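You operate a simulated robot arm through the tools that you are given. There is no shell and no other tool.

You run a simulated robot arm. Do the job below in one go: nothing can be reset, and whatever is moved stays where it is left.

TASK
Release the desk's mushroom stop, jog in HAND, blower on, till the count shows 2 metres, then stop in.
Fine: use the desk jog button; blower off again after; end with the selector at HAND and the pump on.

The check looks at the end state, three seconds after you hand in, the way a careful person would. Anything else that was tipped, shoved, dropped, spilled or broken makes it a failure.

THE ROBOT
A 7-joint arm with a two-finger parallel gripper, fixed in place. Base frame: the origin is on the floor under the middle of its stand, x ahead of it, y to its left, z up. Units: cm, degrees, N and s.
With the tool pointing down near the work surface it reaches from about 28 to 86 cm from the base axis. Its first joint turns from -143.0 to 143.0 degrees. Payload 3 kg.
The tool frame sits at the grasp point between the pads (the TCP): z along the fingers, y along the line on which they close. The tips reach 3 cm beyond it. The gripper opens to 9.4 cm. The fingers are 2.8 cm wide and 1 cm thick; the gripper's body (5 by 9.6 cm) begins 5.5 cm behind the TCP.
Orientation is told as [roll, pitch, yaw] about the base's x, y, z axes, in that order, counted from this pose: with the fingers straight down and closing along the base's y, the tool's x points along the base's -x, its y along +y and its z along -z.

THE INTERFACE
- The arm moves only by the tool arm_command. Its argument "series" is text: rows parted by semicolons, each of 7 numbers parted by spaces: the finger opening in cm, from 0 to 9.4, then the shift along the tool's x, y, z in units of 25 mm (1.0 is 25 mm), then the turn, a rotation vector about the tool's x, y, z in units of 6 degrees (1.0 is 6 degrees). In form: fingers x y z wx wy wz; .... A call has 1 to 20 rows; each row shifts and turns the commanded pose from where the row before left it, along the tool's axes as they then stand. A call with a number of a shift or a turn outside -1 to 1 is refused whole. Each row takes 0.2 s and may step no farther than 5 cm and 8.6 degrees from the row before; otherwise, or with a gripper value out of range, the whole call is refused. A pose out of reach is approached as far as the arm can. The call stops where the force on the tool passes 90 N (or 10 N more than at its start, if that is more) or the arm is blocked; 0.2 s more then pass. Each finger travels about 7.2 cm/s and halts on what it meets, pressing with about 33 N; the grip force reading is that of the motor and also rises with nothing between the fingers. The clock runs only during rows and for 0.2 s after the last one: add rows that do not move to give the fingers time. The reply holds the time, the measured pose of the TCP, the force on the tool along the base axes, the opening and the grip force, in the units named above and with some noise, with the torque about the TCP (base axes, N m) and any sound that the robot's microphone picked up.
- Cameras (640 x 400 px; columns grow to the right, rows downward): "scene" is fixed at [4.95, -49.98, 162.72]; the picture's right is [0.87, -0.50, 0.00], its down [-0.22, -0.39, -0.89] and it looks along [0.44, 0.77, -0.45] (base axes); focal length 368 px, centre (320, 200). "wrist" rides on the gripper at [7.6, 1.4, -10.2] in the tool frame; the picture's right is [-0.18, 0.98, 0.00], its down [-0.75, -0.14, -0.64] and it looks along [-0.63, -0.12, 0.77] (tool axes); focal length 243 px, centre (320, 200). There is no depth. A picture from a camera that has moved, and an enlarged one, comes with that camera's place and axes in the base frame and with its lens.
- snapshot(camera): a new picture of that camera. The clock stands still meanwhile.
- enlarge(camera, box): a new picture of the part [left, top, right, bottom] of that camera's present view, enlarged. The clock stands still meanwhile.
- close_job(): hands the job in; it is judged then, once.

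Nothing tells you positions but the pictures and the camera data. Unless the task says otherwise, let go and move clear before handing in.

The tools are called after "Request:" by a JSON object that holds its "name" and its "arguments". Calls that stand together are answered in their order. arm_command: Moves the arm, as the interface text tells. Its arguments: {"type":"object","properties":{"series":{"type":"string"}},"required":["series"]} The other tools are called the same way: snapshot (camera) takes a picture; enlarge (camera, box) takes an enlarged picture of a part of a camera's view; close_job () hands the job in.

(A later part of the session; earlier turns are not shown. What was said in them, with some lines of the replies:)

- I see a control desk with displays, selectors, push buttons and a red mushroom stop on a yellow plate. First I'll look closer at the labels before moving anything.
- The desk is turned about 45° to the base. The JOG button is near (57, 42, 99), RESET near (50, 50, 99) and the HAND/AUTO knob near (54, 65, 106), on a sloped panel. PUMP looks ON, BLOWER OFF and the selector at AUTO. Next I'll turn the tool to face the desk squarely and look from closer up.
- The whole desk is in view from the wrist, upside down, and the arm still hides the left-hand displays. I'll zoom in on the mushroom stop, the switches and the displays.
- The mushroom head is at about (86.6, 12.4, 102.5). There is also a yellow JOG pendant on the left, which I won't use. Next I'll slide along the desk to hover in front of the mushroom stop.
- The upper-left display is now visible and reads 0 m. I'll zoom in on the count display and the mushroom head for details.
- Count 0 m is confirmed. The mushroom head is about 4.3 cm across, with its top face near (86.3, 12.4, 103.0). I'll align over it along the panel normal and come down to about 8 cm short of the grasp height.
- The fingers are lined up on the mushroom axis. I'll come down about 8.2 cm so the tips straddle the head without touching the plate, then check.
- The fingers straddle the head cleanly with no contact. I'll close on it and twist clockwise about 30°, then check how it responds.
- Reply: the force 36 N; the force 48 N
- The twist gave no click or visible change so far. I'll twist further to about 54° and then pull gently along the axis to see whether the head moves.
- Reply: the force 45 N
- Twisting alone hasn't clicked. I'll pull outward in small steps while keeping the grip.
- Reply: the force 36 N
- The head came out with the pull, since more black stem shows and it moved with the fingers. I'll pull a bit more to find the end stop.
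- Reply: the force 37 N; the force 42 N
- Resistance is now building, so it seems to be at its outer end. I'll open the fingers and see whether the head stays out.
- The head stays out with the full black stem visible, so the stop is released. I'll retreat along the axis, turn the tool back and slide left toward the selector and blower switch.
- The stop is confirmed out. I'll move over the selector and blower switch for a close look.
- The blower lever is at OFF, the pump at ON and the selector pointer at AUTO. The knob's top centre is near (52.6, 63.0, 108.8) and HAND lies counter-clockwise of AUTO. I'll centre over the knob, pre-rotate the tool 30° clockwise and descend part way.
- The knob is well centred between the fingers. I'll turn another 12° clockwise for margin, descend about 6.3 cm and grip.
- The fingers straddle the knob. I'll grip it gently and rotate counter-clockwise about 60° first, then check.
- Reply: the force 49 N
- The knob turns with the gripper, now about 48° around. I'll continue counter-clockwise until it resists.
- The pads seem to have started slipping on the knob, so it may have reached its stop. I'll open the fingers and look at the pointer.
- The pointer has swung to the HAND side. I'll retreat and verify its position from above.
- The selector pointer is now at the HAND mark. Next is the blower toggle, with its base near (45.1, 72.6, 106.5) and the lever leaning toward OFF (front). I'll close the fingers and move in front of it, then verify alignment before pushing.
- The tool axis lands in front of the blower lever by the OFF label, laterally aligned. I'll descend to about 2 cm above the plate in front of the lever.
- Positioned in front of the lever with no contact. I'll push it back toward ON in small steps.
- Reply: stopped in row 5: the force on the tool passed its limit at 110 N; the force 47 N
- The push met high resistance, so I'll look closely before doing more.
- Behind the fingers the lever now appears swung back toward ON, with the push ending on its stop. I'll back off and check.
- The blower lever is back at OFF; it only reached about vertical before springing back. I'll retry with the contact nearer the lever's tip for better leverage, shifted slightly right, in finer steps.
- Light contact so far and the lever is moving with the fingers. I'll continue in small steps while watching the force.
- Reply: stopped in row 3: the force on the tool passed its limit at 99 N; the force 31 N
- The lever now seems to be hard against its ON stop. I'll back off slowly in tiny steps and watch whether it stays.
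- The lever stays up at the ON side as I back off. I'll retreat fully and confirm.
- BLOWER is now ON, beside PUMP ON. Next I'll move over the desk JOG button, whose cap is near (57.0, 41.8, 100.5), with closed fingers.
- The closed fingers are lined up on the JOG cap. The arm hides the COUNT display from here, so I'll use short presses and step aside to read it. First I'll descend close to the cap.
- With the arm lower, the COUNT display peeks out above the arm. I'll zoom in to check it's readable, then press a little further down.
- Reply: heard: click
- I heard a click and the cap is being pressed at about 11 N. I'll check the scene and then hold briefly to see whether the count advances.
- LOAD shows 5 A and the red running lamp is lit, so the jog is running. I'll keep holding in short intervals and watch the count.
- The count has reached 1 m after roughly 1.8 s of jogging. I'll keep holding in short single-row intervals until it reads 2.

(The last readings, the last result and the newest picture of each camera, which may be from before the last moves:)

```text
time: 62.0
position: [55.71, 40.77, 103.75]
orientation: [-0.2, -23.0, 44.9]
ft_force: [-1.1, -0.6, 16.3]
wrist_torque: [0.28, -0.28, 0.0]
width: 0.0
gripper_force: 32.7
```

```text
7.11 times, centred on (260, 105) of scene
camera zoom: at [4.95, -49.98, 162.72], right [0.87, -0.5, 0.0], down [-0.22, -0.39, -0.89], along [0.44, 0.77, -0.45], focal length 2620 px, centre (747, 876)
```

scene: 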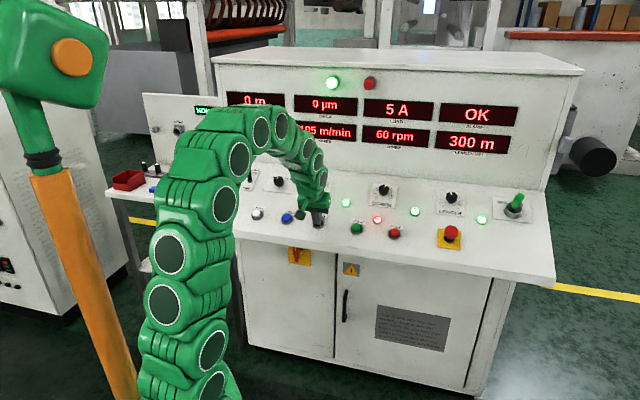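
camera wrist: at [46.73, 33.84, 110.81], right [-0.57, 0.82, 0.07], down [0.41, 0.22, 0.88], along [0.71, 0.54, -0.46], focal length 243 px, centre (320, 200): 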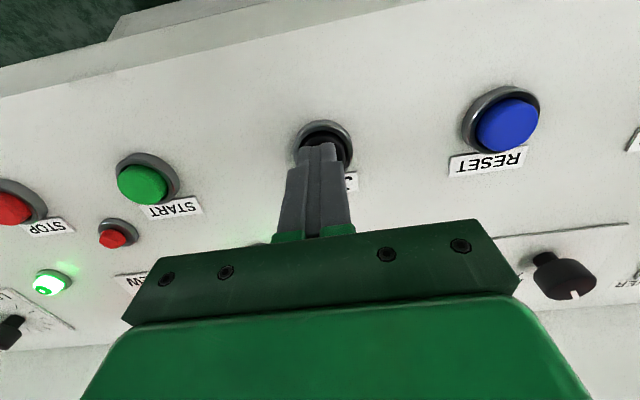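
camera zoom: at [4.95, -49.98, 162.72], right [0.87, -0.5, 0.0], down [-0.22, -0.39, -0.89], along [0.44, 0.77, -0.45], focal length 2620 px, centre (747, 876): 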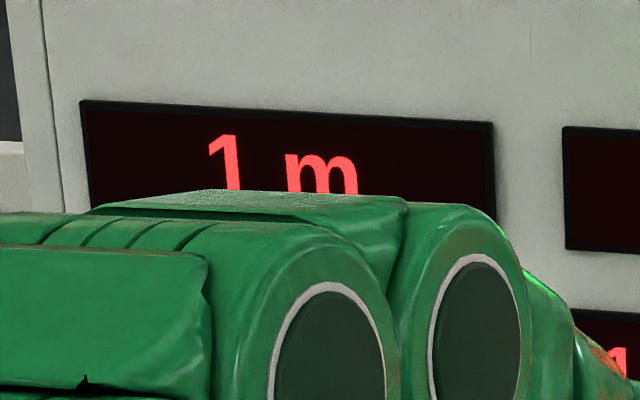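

Request:
{"name": "arm_command", "arguments": {"series": "0 0 0 0 0 0 0"}}

Request:
{"name": "enlarge", "arguments": {"camera": "scene", "box": [215, 80, 305, 130]}}

```text
time: 62.4
position: [55.78, 40.72, 103.82]
orientation: [-0.2, -23.0, 45.0]
ft_force: [-1.5, -0.2, 17.7]
wrist_torque: [0.29, -0.23, 0.0]
width: 0.0
gripper_force: 32.9
```

```text
7.11 times, centred on (260, 105) of scene
camera zoom: at [4.95, -49.98, 162.72], right [0.87, -0.5, 0.0], down [-0.22, -0.39, -0.89], along [0.44, 0.77, -0.45], focal length 2620 px, centre (747, 876)
```

zoom: 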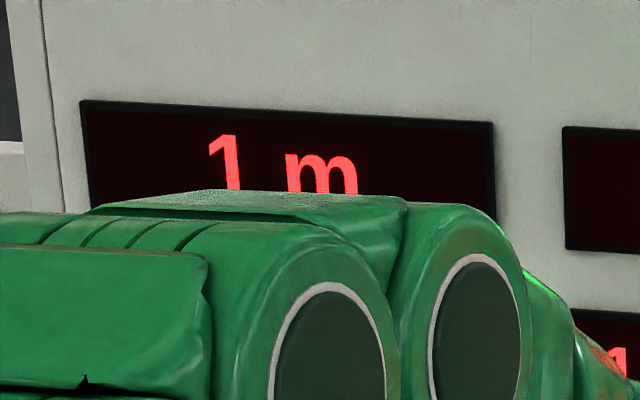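

Request:
{"name": "arm_command", "arguments": {"series": "0 0 0 0 0 0 0"}}

Request:
{"name": "enlarge", "arguments": {"camera": "scene", "box": [215, 80, 305, 130]}}

```text
time: 62.8
position: [55.81, 40.73, 103.8]
orientation: [-0.2, -22.9, 45.0]
ft_force: [-2.6, -1.3, 16.2]
wrist_torque: [0.3, -0.26, 0.02]
width: 0.0
gripper_force: 33.2
```

```text
7.11 times, centred on (260, 105) of scene
camera zoom: at [4.95, -49.98, 162.72], right [0.87, -0.5, 0.0], down [-0.22, -0.39, -0.89], along [0.44, 0.77, -0.45], focal length 2620 px, centre (747, 876)
```

zoom: 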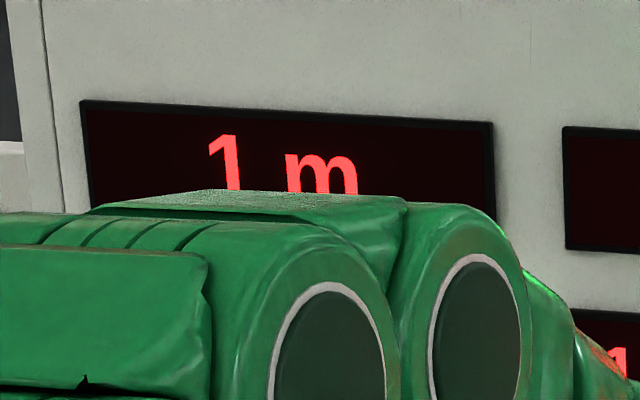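

Request:
{"name": "arm_command", "arguments": {"series": "0 0 0 0 0 0 0"}}

Request:
{"name": "enlarge", "arguments": {"camera": "scene", "box": [215, 80, 305, 130]}}

```text
time: 63.2
position: [55.8, 40.71, 103.62]
orientation: [-0.2, -22.9, 45.1]
ft_force: [-1.8, -1.2, 16.9]
wrist_torque: [0.29, -0.25, 0.01]
width: 0.02
gripper_force: 32.7
```

```text
7.11 times, centred on (260, 105) of scene
camera zoom: at [4.95, -49.98, 162.72], right [0.87, -0.5, 0.0], down [-0.22, -0.39, -0.89], along [0.44, 0.77, -0.45], focal length 2620 px, centre (747, 876)
```

zoom: 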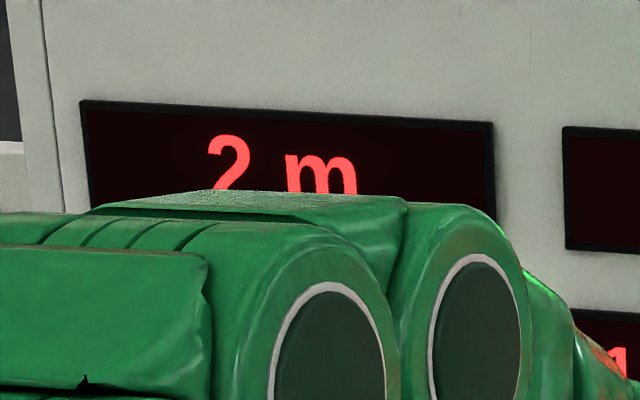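

The count reads 2 m. I'm releasing the JOG button immediately.

Request:
{"name": "arm_command", "arguments": {"series": "0 0 0 -1 0 0 0;0 0 0 -1 0 0 0;0 0 0 -1 0 0 0;0 0 0 -1 0 0 0"}}

Request:
{"name": "snapshot", "arguments": {"camera": "scene"}}

Request:
{"name": "enlarge", "arguments": {"camera": "scene", "box": [215, 80, 305, 130]}}

Request:
{"name": "snapshot", "arguments": {"camera": "wrist"}}

```text
time: 64.2
position: [52.95, 38.01, 112.84]
orientation: [-0.2, -23.0, 45.1]
ft_force: [0.3, 0.3, -0.2]
wrist_torque: [-0.01, -0.01, 0.04]
width: 0.0
gripper_force: 32.9
```

```text
taken
```

scene: 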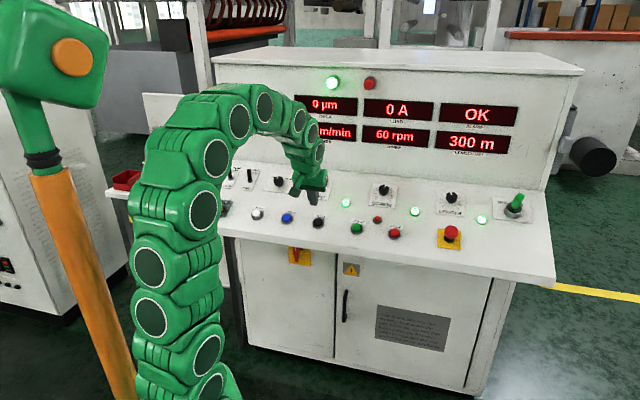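

```text
7.11 times, centred on (260, 105) of scene
camera zoom: at [4.95, -49.98, 162.72], right [0.87, -0.5, 0.0], down [-0.22, -0.39, -0.89], along [0.44, 0.77, -0.45], focal length 2620 px, centre (747, 876)
```

zoom: 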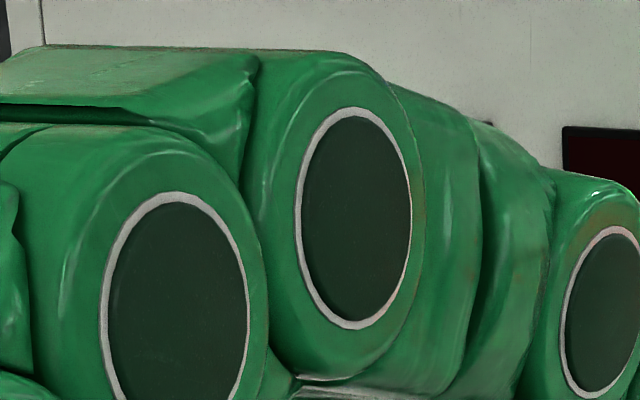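

```text
taken
camera wrist: at [44.08, 31.26, 119.38], right [-0.57, 0.82, 0.07], down [0.41, 0.22, 0.89], along [0.71, 0.54, -0.46], focal length 243 px, centre (320, 200)
```

wrist: 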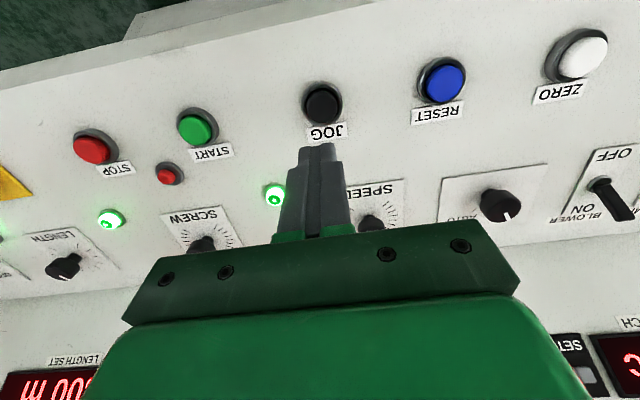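

The jog stopped: 0 A and the running lamp is off. Next I'll travel to the mushroom stop with closed fingers and check the count on the way.

Request:
{"name": "arm_command", "arguments": {"series": "0 -0.026 -0.981 0 0 0 0;0 -0.026 -0.981 0 0 0 0;0 -0.026 -0.981 0 0 0 0;0 -0.026 -0.981 0 0 0 0;0 -0.026 -0.981 0 0 0 0;0 -0.026 -0.981 0 0 0 0;0 -0.026 -0.981 0 0 0 0;0 -0.026 -0.981 0 0 0 0;0 -0.026 -0.981 0 0 0 0;0 -0.026 -0.981 0 0 0 0;0 -0.026 -0.981 0 0 0 0;0 -0.026 -0.981 0 0 0 0;0 -0.026 -0.981 0 0 0 0;0 -0.026 -0.981 0 0 0 0;0 -0.026 -0.981 0 0 0 0;0 -0.026 -0.981 0 0 0 0;0 -0.026 -0.981 0 0 0 0;0 0 0 0 0 0 0;0 0 0 0 0 0 0"}}

Request:
{"name": "snapshot", "arguments": {"camera": "wrist"}}

Request:
{"name": "enlarge", "arguments": {"camera": "scene", "box": [400, 180, 520, 270]}}

Request:
{"name": "snapshot", "arguments": {"camera": "scene"}}

```text
time: 68.2
position: [82.83, 9.09, 113.37]
orientation: [-0.2, -22.9, 45.0]
ft_force: [0.6, -0.6, 1.1]
wrist_torque: [0.01, -0.02, 0.02]
width: 0.0
gripper_force: 33.1
```

```text
taken
camera wrist: at [73.94, 2.42, 119.89], right [-0.57, 0.82, 0.07], down [0.41, 0.22, 0.88], along [0.71, 0.54, -0.46], focal length 243 px, centre (320, 200)
```

wrist: 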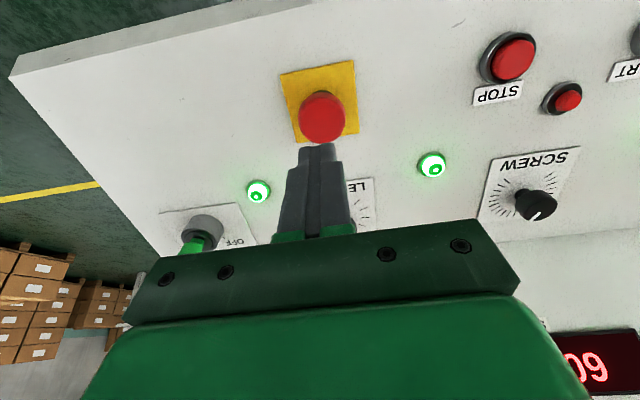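

```text
4.44 times, centred on (460, 225) of scene
camera zoom: at [4.95, -49.98, 162.72], right [0.87, -0.5, 0.0], down [-0.22, -0.39, -0.89], along [0.44, 0.77, -0.45], focal length 1637 px, centre (-302, 89)
```

zoom: 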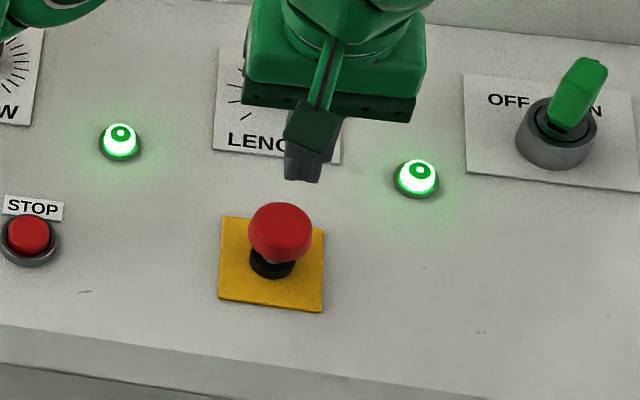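

```text
taken
```

scene: 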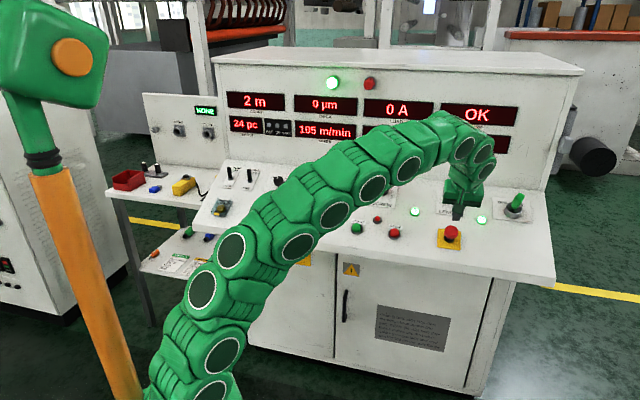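

COUNT reads 2 m and the head is centred under the closed fingers. I'll come down to just above the head.

Request:
{"name": "arm_command", "arguments": {"series": "0 0 0 0.8 0 0 0;0 0 0 0.8 0 0 0;0 0 0 0.6 0 0 0;0 0 0 0.2 0 0 0;0 0 0 0 0 0 0"}}

Request:
{"name": "enlarge", "arguments": {"camera": "scene", "box": [400, 180, 520, 270]}}

Request:
{"name": "snapshot", "arguments": {"camera": "wrist"}}

```text
time: 69.4
position: [84.58, 10.55, 107.99]
orientation: [-0.2, -22.8, 45.0]
ft_force: [-1.9, -2.2, 5.7]
wrist_torque: [0.03, -0.06, 0.08]
width: 0.0
gripper_force: 32.7
```

```text
4.44 times, centred on (460, 225) of scene
camera zoom: at [4.95, -49.98, 162.72], right [0.87, -0.5, 0.0], down [-0.22, -0.39, -0.89], along [0.44, 0.77, -0.45], focal length 1637 px, centre (-302, 89)
```

zoom: 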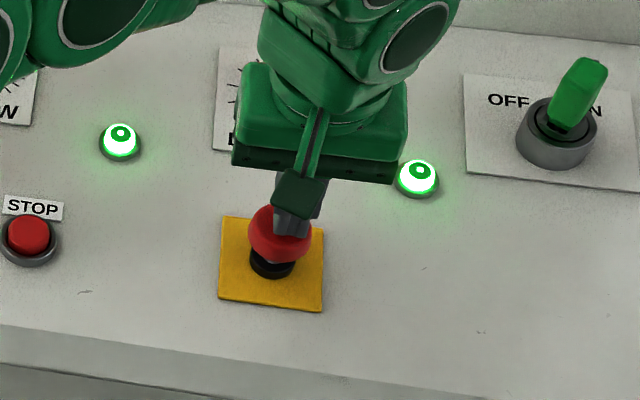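

```text
taken
camera wrist: at [75.73, 3.86, 114.45], right [-0.57, 0.82, 0.07], down [0.41, 0.22, 0.89], along [0.71, 0.54, -0.46], focal length 243 px, centre (320, 200)
```

wrist: 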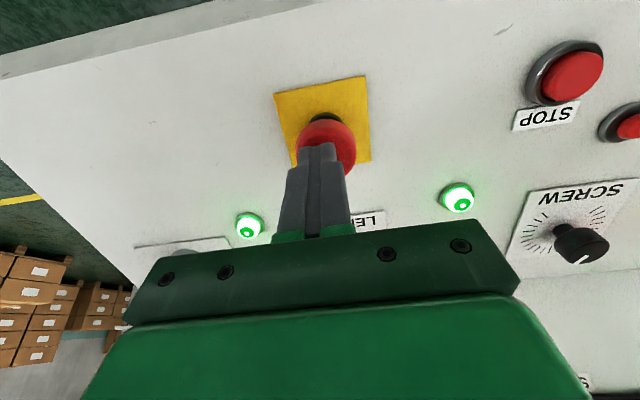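

The fingers are resting on the head with about 6 N. I'll press it in with small steps.

Request:
{"name": "arm_command", "arguments": {"series": "0 0 0 0.15 0 0 0;0 0 0 0.15 0 0 0;0 0 0 0.15 0 0 0;0 0 0 0 0 0 0"}}

Request:
{"name": "enlarge", "arguments": {"camera": "scene", "box": [400, 180, 520, 270]}}

```text
time: 70.4
position: [85.14, 11.09, 106.89]
orientation: [-0.2, -22.8, 45.0]
ft_force: [0.9, -0.6, -0.3]
wrist_torque: [-0.02, -0.05, 0.0]
width: 0.01
gripper_force: 33.3
```

```text
4.44 times, centred on (460, 225) of scene
camera zoom: at [4.95, -49.98, 162.72], right [0.87, -0.5, 0.0], down [-0.22, -0.39, -0.89], along [0.44, 0.77, -0.45], focal length 1637 px, centre (-302, 89)
```

zoom: 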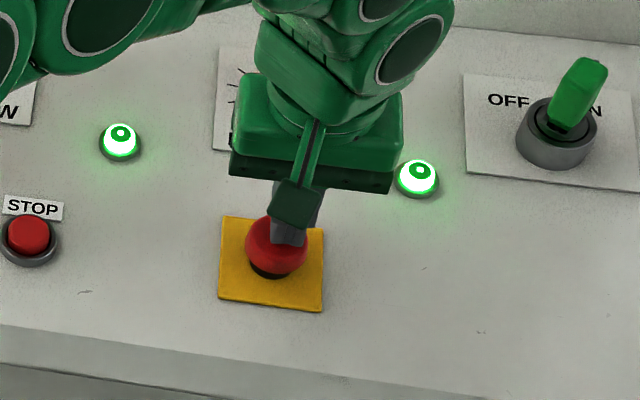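

The head snapped in and the force dropped to zero. I'll push a bit more to confirm it's fully seated.

Request:
{"name": "arm_command", "arguments": {"series": "0 0 0 0.1 0 0 0;0 0 0 0 0 0 0"}}

Request:
{"name": "arm_command", "arguments": {"series": "0 0 0 0.1 0 0 0;0 0 0 0 0 0 0"}}

Request:
{"name": "enlarge", "arguments": {"camera": "scene", "box": [400, 180, 520, 270]}}

```text
time: 71.0
position: [85.11, 11.08, 106.57]
orientation: [-0.3, -23.0, 44.9]
ft_force: [-2.8, -1.1, 6.0]
wrist_torque: [0.06, -0.06, 0.11]
width: 0.0
gripper_force: 33.1
```

```text
time: 71.6
position: [85.31, 11.05, 106.63]
orientation: [-0.4, -23.0, 45.0]
ft_force: [-26.8, -9.5, 30.8]
wrist_torque: [0.31, 0.08, 0.38]
width: 0.01
gripper_force: 33.0
```

```text
4.44 times, centred on (460, 225) of scene
camera zoom: at [4.95, -49.98, 162.72], right [0.87, -0.5, 0.0], down [-0.22, -0.39, -0.89], along [0.44, 0.77, -0.45], focal length 1637 px, centre (-302, 89)
```

zoom: 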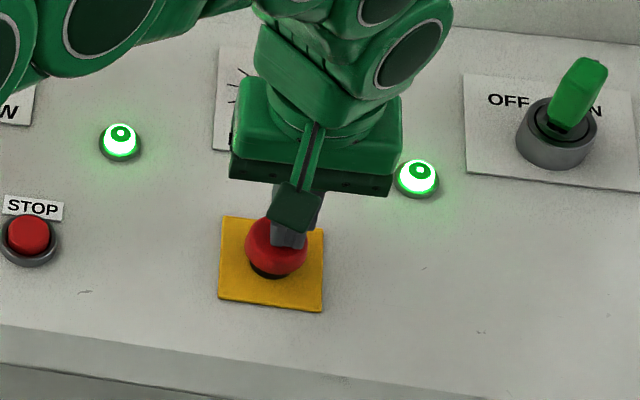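

It's firmly seated against about 40 N. I'll retract along the axis and verify that it stays in.

Request:
{"name": "arm_command", "arguments": {"series": "0 0 0 -0.5 0 0 0;0 0 0 -1 0 0 0;0 0 0 -1 0 0 0;0 0 0 -1 0 0 0;0 0 0 -1 0 0 0;0 0 0 0 0 0 0"}}

Request:
{"name": "enlarge", "arguments": {"camera": "scene", "box": [400, 180, 520, 270]}}

Request:
{"name": "snapshot", "arguments": {"camera": "scene"}}

Request:
{"name": "enlarge", "arguments": {"camera": "wrist", "box": [240, 50, 400, 150]}}

```text
time: 73.0
position: [82.01, 8.0, 116.96]
orientation: [-0.3, -22.8, 45.0]
ft_force: [1.3, 0.6, 0.1]
wrist_torque: [-0.02, 0.0, -0.01]
width: 0.0
gripper_force: 32.4
```

```text
4.44 times, centred on (460, 225) of scene
camera zoom: at [4.95, -49.98, 162.72], right [0.87, -0.5, 0.0], down [-0.22, -0.39, -0.89], along [0.44, 0.77, -0.45], focal length 1637 px, centre (-302, 89)
```

zoom: 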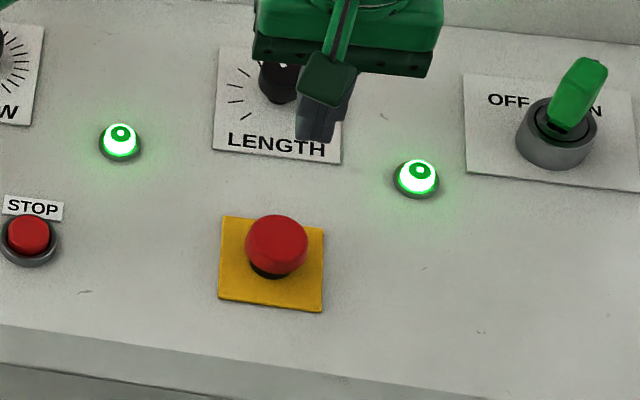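

```text
taken
```

scene: 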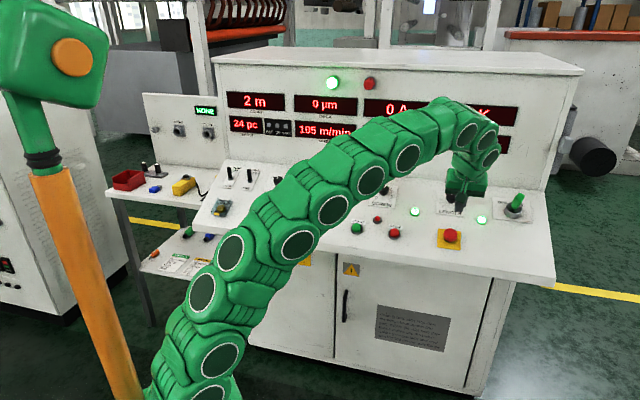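

```text
4.00 times, centred on (320, 100) of wrist
camera zoom: at [73.04, 1.42, 123.48], right [-0.57, 0.82, 0.07], down [0.41, 0.22, 0.88], along [0.71, 0.54, -0.46], focal length 970 px, centre (320, 600)
```

zoom: 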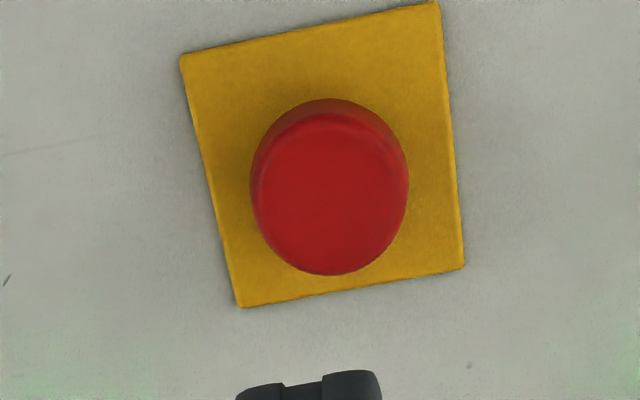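

The mushroom stop is in again, matching how it looked at the start, and COUNT still shows 2 m. Next I'll switch the blower OFF by going behind its lever and pushing it forward, starting with the traverse left.

Request:
{"name": "arm_command", "arguments": {"series": "0 0 1 0 0 0 0;0 0 1 0 0 0 0;0 0 1 0 0 0 0;0 0 1 0 0 0 0;0 0 1 0 0 0 0;0 0 1 0 0 0 0;0 0 1 0 0 0 0;0 0 1 0 0 0 0;0 0 1 0 0 0 0;0 0 1 0 0 0 0;0 0 1 0 0 0 0;0 0 1 0 0 0 0;0 0 1 0 0 0 0;0 0 1 0 0 0 0;0 0 1 0 0 0 0;0 0 1 0 0 0 0;0 0 1 0 0 0 0;0 0 1 0 0 0 0;0 0 1 0 0 0 0;0 0 1 0 0 0 0"}}

Request:
{"name": "arm_command", "arguments": {"series": "0 -0.82 0.95 0 0 0 0;0 -0.82 0.95 0 0 0 0;0 -0.82 0.95 0 0 0 0;0 -0.82 0.95 0 0 0 0;0 -0.82 0.95 0 0 0 0;0 -0.82 0.95 0 0 0 0;0 -0.82 0.95 0 0 0 0;0 -0.82 0.95 0 0 0 0;0 -0.82 0.95 0 0 0 0;0 0 0 0 0 0 0"}}

Request:
{"name": "snapshot", "arguments": {"camera": "wrist"}}

Request:
{"name": "snapshot", "arguments": {"camera": "scene"}}

Request:
{"name": "enlarge", "arguments": {"camera": "scene", "box": [195, 130, 315, 220]}}

```text
time: 77.2
position: [46.74, 43.6, 116.57]
orientation: [-0.2, -22.7, 45.1]
ft_force: [0.1, 0.7, 0.8]
wrist_torque: [-0.01, 0.0, -0.01]
width: 0.0
gripper_force: 32.5
```

```text
time: 79.4
position: [43.52, 70.77, 123.78]
orientation: [-0.2, -22.7, 44.9]
ft_force: [-0.5, -1.0, 0.3]
wrist_torque: [0.01, -0.01, 0.03]
width: 0.0
gripper_force: 32.5
```

```text
taken
camera wrist: at [34.69, 64.17, 130.29], right [-0.57, 0.82, 0.07], down [0.41, 0.22, 0.88], along [0.71, 0.54, -0.46], focal length 243 px, centre (320, 200)
```

wrist: 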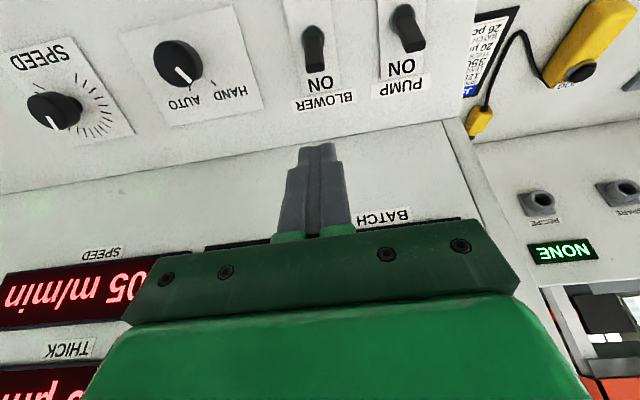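

```text
taken
```

scene: 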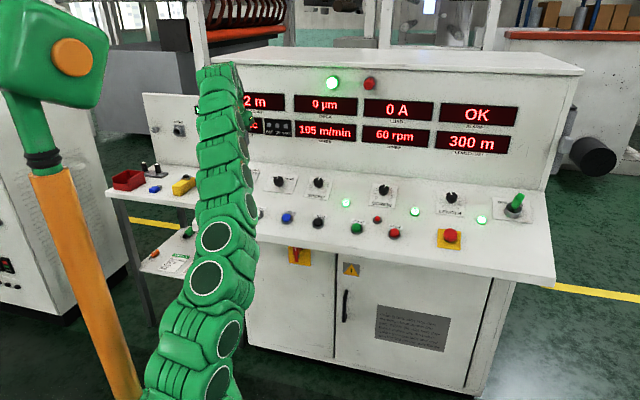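

```text
4.44 times, centred on (255, 175) of scene
camera zoom: at [4.95, -49.98, 162.72], right [0.87, -0.5, 0.0], down [-0.22, -0.39, -0.89], along [0.44, 0.77, -0.45], focal length 1637 px, centre (609, 311)
```

zoom: 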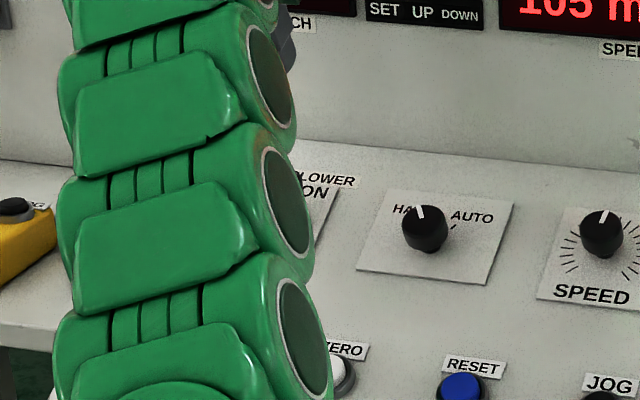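

The tool is behind the blower lever with about 1.7 cm clearance and laterally aligned. I'll descend part way and recheck.

Request:
{"name": "arm_command", "arguments": {"series": "0 0 0 0.8 0 0 0;0 0 0 0.8 0 0 0;0 0 0 0.8 0 0 0;0 0 0 0.4 0 0 0;0 0 0 0 0 0 0;0 0 0 0 0 0 0"}}

Request:
{"name": "snapshot", "arguments": {"camera": "wrist"}}

Request:
{"name": "snapshot", "arguments": {"camera": "scene"}}

```text
time: 80.8
position: [45.74, 72.72, 117.18]
orientation: [-0.3, -22.8, 44.9]
ft_force: [-0.8, -0.7, -0.2]
wrist_torque: [0.04, 0.02, 0.02]
width: 0.02
gripper_force: 33.2
```

```text
taken
camera wrist: at [36.77, 65.92, 123.69], right [-0.57, 0.82, 0.07], down [0.41, 0.22, 0.88], along [0.71, 0.54, -0.46], focal length 243 px, centre (320, 200)
```

wrist: 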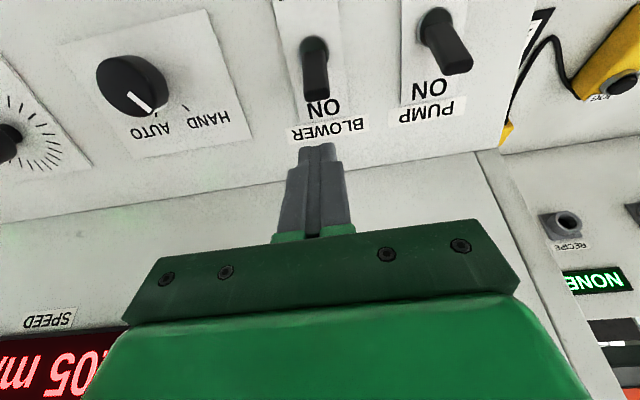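

```text
taken
```

scene: 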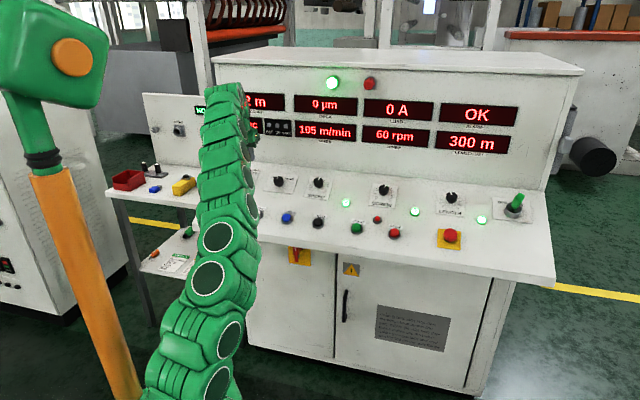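

Clearance looks good. I'll descend the last 3.6 cm behind the lever.

Request:
{"name": "arm_command", "arguments": {"series": "0 0 -0.1 0.6 0 0 0;0 0 0 0.5 0 0 0;0 0 0 0.35 0 0 0;0 0 0 0 0 0 0;0 0 0 0 0 0 0"}}

Request:
{"name": "snapshot", "arguments": {"camera": "wrist"}}

Request:
{"name": "enlarge", "arguments": {"camera": "scene", "box": [195, 130, 315, 220]}}

```text
time: 82.0
position: [46.83, 73.6, 113.98]
orientation: [-0.2, -23.0, 45.0]
ft_force: [0.1, 0.4, -1.1]
wrist_torque: [0.01, 0.0, -0.01]
width: 0.0
gripper_force: 33.4
```

```text
taken
camera wrist: at [37.95, 66.81, 120.46], right [-0.57, 0.82, 0.07], down [0.41, 0.22, 0.88], along [0.71, 0.54, -0.46], focal length 243 px, centre (320, 200)
```

wrist: 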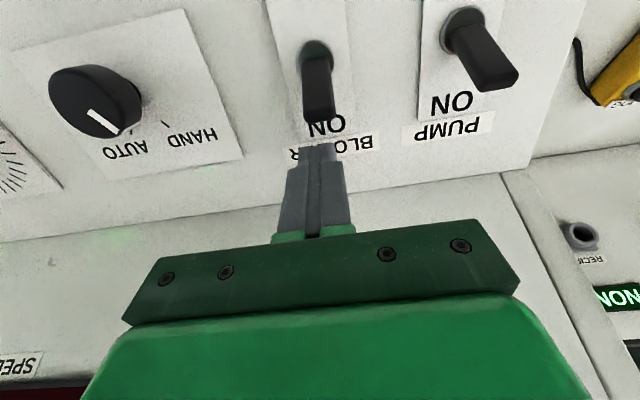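

```text
4.44 times, centred on (255, 175) of scene
camera zoom: at [4.95, -49.98, 162.72], right [0.87, -0.5, 0.0], down [-0.22, -0.39, -0.89], along [0.44, 0.77, -0.45], focal length 1637 px, centre (609, 311)
```

zoom: 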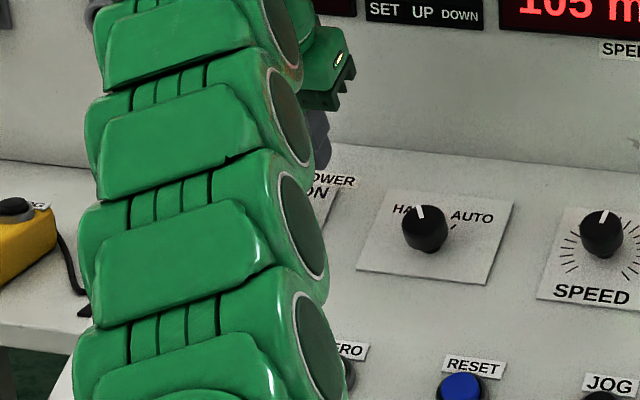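

The lever is right in front of the fingers (toward the operator). I'll push it forward toward OFF in small steps.

Request:
{"name": "arm_command", "arguments": {"series": "0 0.2 0 0 0 0 0;0 0.2 0 0 0 0 0;0 0.2 0 0 0 0 0;0 0.2 0 0 0 0 0;0 0.2 0 0 0 0 0;0 0 0 0 0 0 0"}}

Request:
{"name": "snapshot", "arguments": {"camera": "wrist"}}

```text
time: 83.4
position: [45.11, 71.99, 112.84]
orientation: [-0.2, -22.9, 45.0]
ft_force: [1.0, 0.4, 0.8]
wrist_torque: [-0.01, 0.01, -0.01]
width: 0.01
gripper_force: 33.3
```

```text
taken
camera wrist: at [36.29, 65.25, 119.4], right [-0.57, 0.82, 0.07], down [0.41, 0.22, 0.88], along [0.71, 0.54, -0.46], focal length 243 px, centre (320, 200)
```

wrist: 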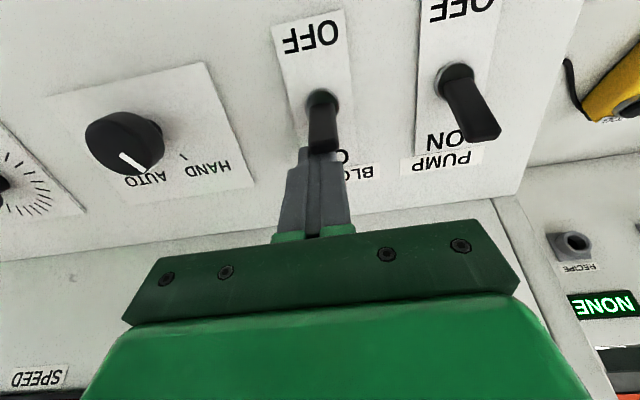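

Request:
{"name": "arm_command", "arguments": {"series": "0 0.2 0 0 0 0 0;0 0.2 0 0 0 0 0;0 0 0 0 0 0 0"}}

Request:
{"name": "snapshot", "arguments": {"camera": "wrist"}}

```text
time: 84.2
position: [44.61, 71.32, 112.5]
orientation: [-0.2, -22.8, 45.1]
ft_force: [0.4, 0.8, 0.1]
wrist_torque: [0.04, -0.01, 0.0]
width: 0.0
gripper_force: 32.8
```

```text
taken
camera wrist: at [35.69, 64.5, 119.01], right [-0.57, 0.82, 0.07], down [0.41, 0.22, 0.88], along [0.71, 0.54, -0.46], focal length 243 px, centre (320, 200)
```

wrist: 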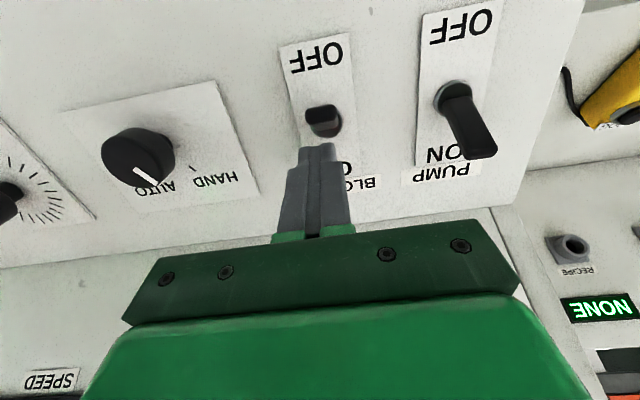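

The lever has swung forward and now points toward the camera. I'll lift straight off and verify it's at OFF.

Request:
{"name": "enlarge", "arguments": {"camera": "wrist", "box": [260, 30, 400, 170]}}

Request:
{"name": "arm_command", "arguments": {"series": "0 0 0 -0.6 0 0 0;0 0 0 -1 0 0 0;0 0 0 -1 0 0 0;0 0 0 -1 0 0 0;0 0 0 -1 0 0 0;0 0 0 0 0 0 0"}}

Request:
{"name": "snapshot", "arguments": {"camera": "wrist"}}

Request:
{"name": "enlarge", "arguments": {"camera": "wrist", "box": [260, 0, 440, 150]}}

```text
2.86 times, centred on (330, 100) of wrist
camera zoom: at [35.69, 64.5, 119.01], right [-0.57, 0.82, 0.07], down [0.41, 0.22, 0.88], along [0.71, 0.54, -0.46], focal length 693 px, centre (291, 486)
```

zoom: 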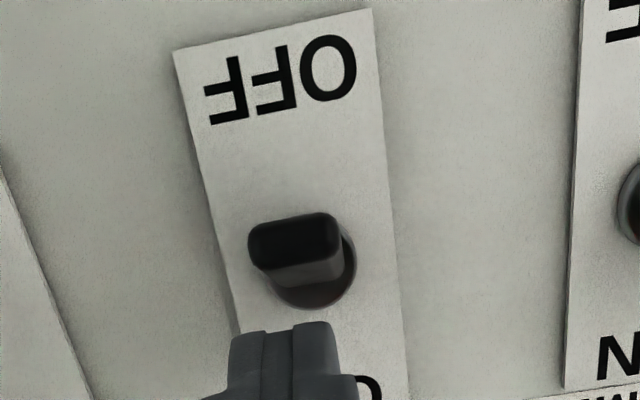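

```text
time: 85.6
position: [41.54, 68.1, 122.97]
orientation: [-0.2, -22.8, 45.0]
ft_force: [0.7, -0.1, 0.9]
wrist_torque: [0.0, 0.0, 0.03]
width: 0.0
gripper_force: 32.7
```

```text
taken
camera wrist: at [32.65, 61.37, 129.61], right [-0.57, 0.82, 0.07], down [0.41, 0.22, 0.88], along [0.71, 0.54, -0.46], focal length 243 px, centre (320, 200)
```

wrist: 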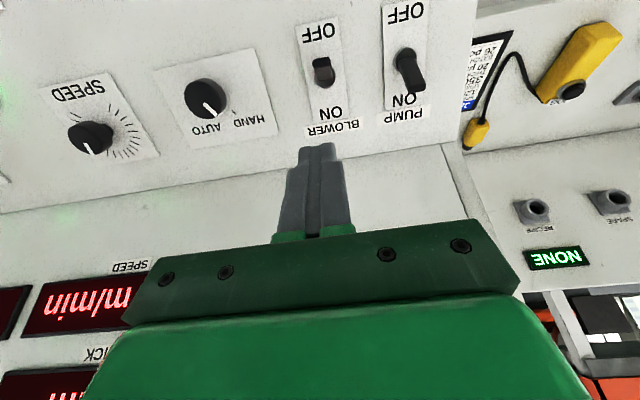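

```text
2.67 times, centred on (350, 75) of wrist
camera zoom: at [32.65, 61.37, 129.61], right [-0.57, 0.82, 0.07], down [0.41, 0.22, 0.88], along [0.71, 0.54, -0.46], focal length 647 px, centre (240, 533)
```

zoom: 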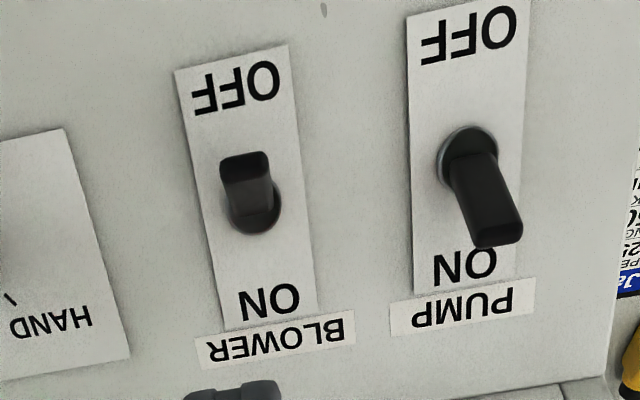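

The blower lever leans to OFF, the pump is ON and the selector pointer is on HAND. I'll move the arm clear and verify everything from the scene camera.

Request:
{"name": "arm_command", "arguments": {"series": "2 0.985 -1 -0.82 0 0 0;4 0.985 -1 -0.82 0 0 0;4 0.985 -1 -0.82 0 0 0;4 0.985 -1 -0.82 0 0 0;4 0.985 -1 -0.82 0 0 0;4 0.985 -1 -0.82 0 0 0;4 0.985 -1 -0.82 0 0 0;4 0.985 -1 -0.82 0 0 0;4 0 0 0 0 0 0;4 0 0 0 0 0 0"}}

Request:
{"name": "snapshot", "arguments": {"camera": "scene"}}

Request:
{"name": "enlarge", "arguments": {"camera": "scene", "box": [210, 150, 370, 250]}}

Request:
{"name": "enlarge", "arguments": {"camera": "scene", "box": [330, 160, 490, 260]}}

Request:
{"name": "snapshot", "arguments": {"camera": "wrist"}}

```text
time: 87.8
position: [38.33, 36.54, 130.5]
orientation: [1.0, -22.3, 44.4]
ft_force: [0.0, 0.8, 0.6]
wrist_torque: [0.0, 0.02, -0.01]
width: 3.99
gripper_force: 0.1
```

```text
taken
```

scene: 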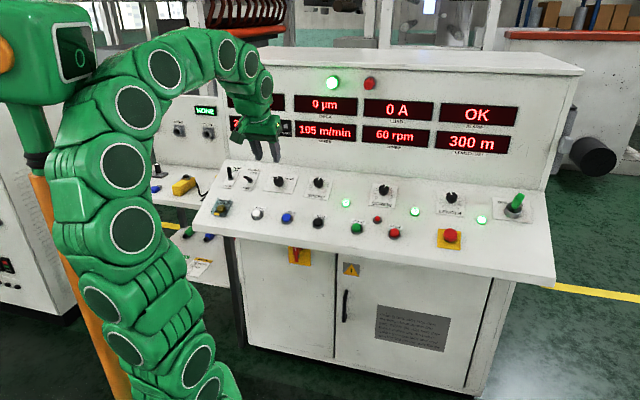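

```text
4.00 times, centred on (290, 200) of scene
camera zoom: at [4.95, -49.98, 162.72], right [0.87, -0.5, 0.0], down [-0.22, -0.39, -0.89], along [0.44, 0.77, -0.45], focal length 1474 px, centre (440, 200)
```

zoom: 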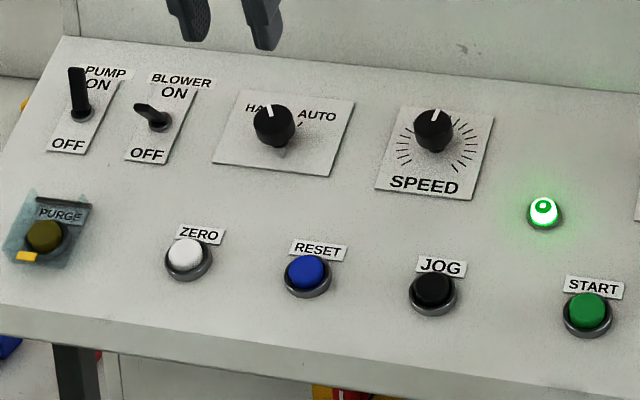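

```text
4.00 times, centred on (410, 210) of scene
camera zoom: at [4.95, -49.98, 162.72], right [0.87, -0.5, 0.0], down [-0.22, -0.39, -0.89], along [0.44, 0.77, -0.45], focal length 1474 px, centre (-40, 160)
```

zoom: 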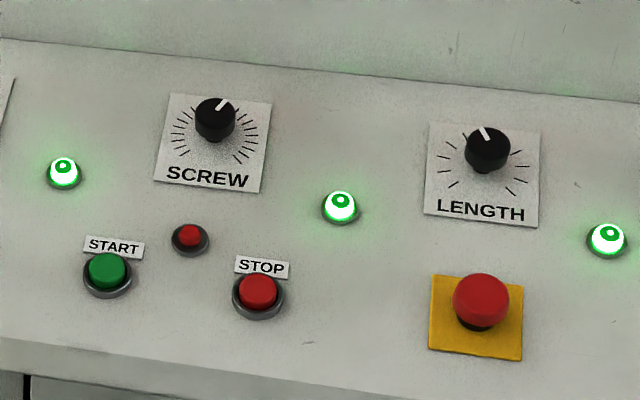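

```text
taken
camera wrist: at [29.56, 29.83, 137.12], right [-0.57, 0.82, 0.08], down [0.43, 0.21, 0.88], along [0.7, 0.54, -0.47], focal length 243 px, centre (320, 200)
```

wrist: 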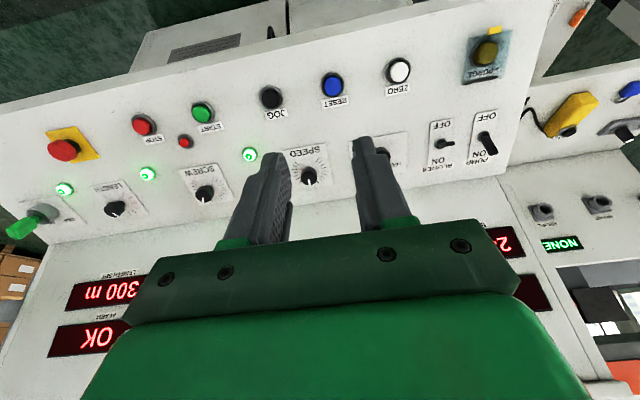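

All controls look right: stop in, selector at HAND, pump ON, blower OFF, other knobs unchanged. I'll take one more check of the selector angle and the COUNT display by shifting the arm aside.

Request:
{"name": "arm_command", "arguments": {"series": "9.4 0 -1 -0.3 0 0 0;9.4 0 -1 -0.3 0 0 0;9.4 0 -1 -0.3 0 0 0;9.4 0 -1 -0.3 0 0 0;9.4 0 -1 0 0 0 0;9.4 0 -1 0 0 0 0;9.4 0 -1 0 0 0 0;9.4 0 -1 0 0 0 0;9.4 0 -1 0 0 0 0;9.4 0 -1 0 0 0 0;9.4 0 -1 0 0 0 0;9.4 0 -1 0 0 0 0;9.4 0 0 0 0 0 0;9.4 0 0 0 0 0 0"}}

Request:
{"name": "snapshot", "arguments": {"camera": "scene"}}

Request:
{"name": "enlarge", "arguments": {"camera": "scene", "box": [215, 80, 335, 155]}}

Request:
{"name": "enlarge", "arguments": {"camera": "scene", "box": [215, 160, 305, 215]}}

```text
time: 90.8
position: [58.37, 14.15, 133.56]
orientation: [-0.2, -22.9, 45.1]
ft_force: [0.9, 0.0, 0.1]
wrist_torque: [0.01, -0.01, 0.01]
width: 9.41
gripper_force: 0.1
```

```text
taken
```

scene: 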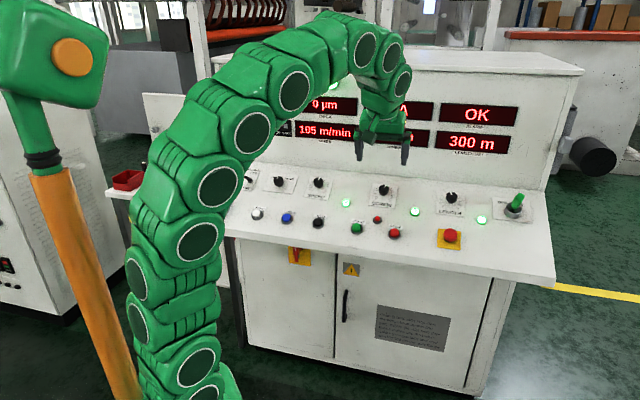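

```text
5.33 times, centred on (275, 118) of scene
camera zoom: at [4.95, -49.98, 162.72], right [0.87, -0.5, 0.0], down [-0.22, -0.39, -0.89], along [0.44, 0.77, -0.45], focal length 1965 px, centre (560, 640)
```

zoom: 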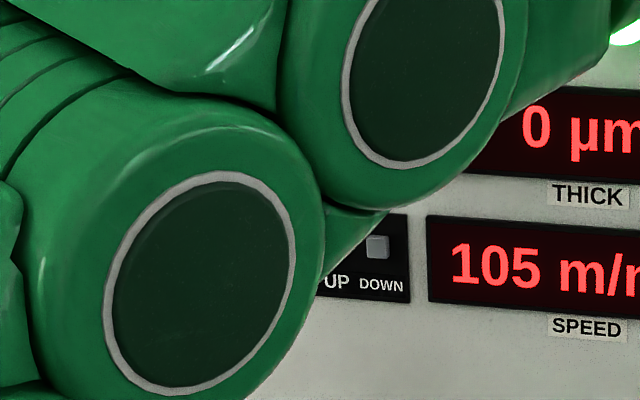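

```text
7.11 times, centred on (260, 188) of scene
camera zoom: at [4.95, -49.98, 162.72], right [0.87, -0.5, 0.0], down [-0.22, -0.39, -0.89], along [0.44, 0.77, -0.45], focal length 2620 px, centre (747, 289)
```

zoom: 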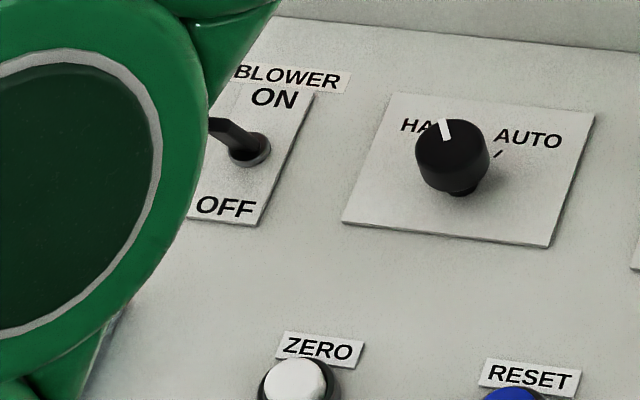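

Request:
{"name": "arm_command", "arguments": {"series": "9.4 0 -1 0 0 0 0;9.4 0 -1 0 0 0 0;9.4 0 -1 0 0 0 0;9.4 0 -1 0 0 0 0;9.4 0 -1 0 0 0 0;9.4 0 -1 0.2 0 0 0;9.4 0 -1 0.2 0 0 0;9.4 0 0 0 0 0 0;9.4 0 0 0 0 0 0"}}

Request:
{"name": "snapshot", "arguments": {"camera": "scene"}}

Request:
{"name": "enlarge", "arguments": {"camera": "scene", "box": [215, 80, 335, 155]}}

Request:
{"name": "enlarge", "arguments": {"camera": "scene", "box": [215, 160, 305, 215]}}

```text
time: 92.8
position: [70.92, 2.42, 132.64]
orientation: [-0.2, -22.9, 45.0]
ft_force: [0.2, -0.6, 0.6]
wrist_torque: [0.0, 0.0, -0.04]
width: 9.42
gripper_force: 0.1
```

```text
taken
```

scene: 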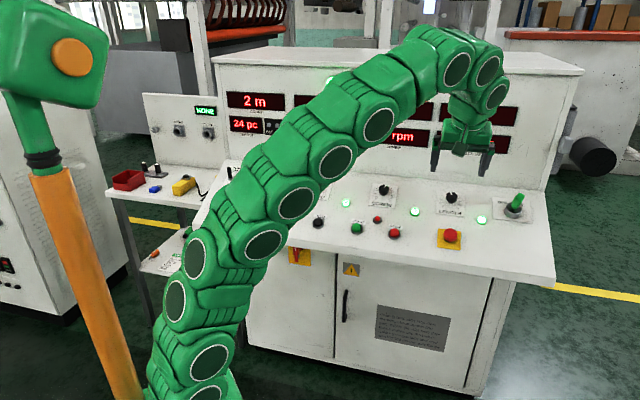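

```text
5.33 times, centred on (275, 118) of scene
camera zoom: at [4.95, -49.98, 162.72], right [0.87, -0.5, 0.0], down [-0.22, -0.39, -0.89], along [0.44, 0.77, -0.45], focal length 1965 px, centre (560, 640)
```

zoom: 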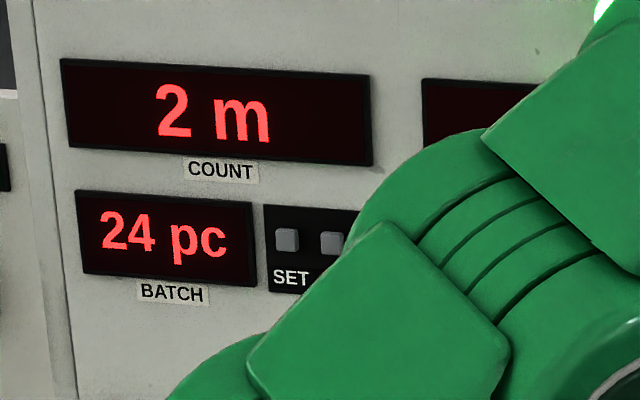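

```text
7.11 times, centred on (260, 188) of scene
camera zoom: at [4.95, -49.98, 162.72], right [0.87, -0.5, 0.0], down [-0.22, -0.39, -0.89], along [0.44, 0.77, -0.45], focal length 2620 px, centre (747, 289)
```

zoom: 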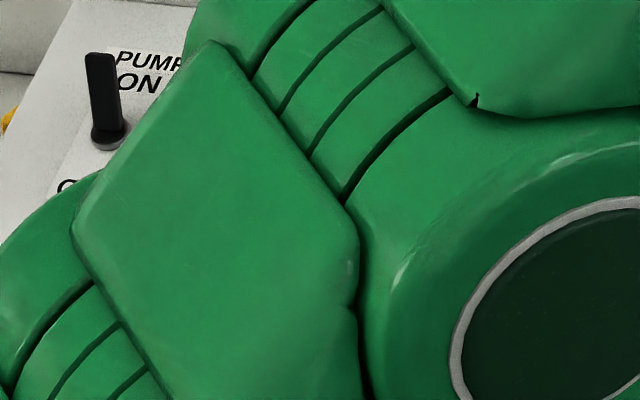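

The final state is confirmed: COUNT 2 m, BATCH unchanged at 24 pc, mushroom stop in, selector at HAND, pump ON, blower OFF, and the arm clear of the desk. I'm handing in the job.

Request:
{"name": "close_job", "arguments": {}}

```text
The job is handed in.
```

The job is done and handed in. I pulled out the desk's mushroom stop, jogged with the desk button until COUNT showed 2 m, then pushed the stop back in.

- **Jog:** I set the selector to HAND and the blower to ON first. I held JOG until COUNT read 2 m, and it still read 2 m at the last check.
- **Stop:** The head is seated and looks the same as at the start. It had to be pulled to release, because twisting it did nothing.
- **Blower:** It is off again. Turning it on took two tries, because on the first push the lever sprang back to OFF. Both pushes briefly reached about 100–110 N on the arm, and I saw no damage.
- **Selector and pump:** The selector points at HAND, and the pump was on at the start and is still on.

I saw nothing else moved: the other knobs, BATCH (24 pc) and LENGTH SET (300 m) are unchanged. The fingers are open and the arm is clear of the desk.
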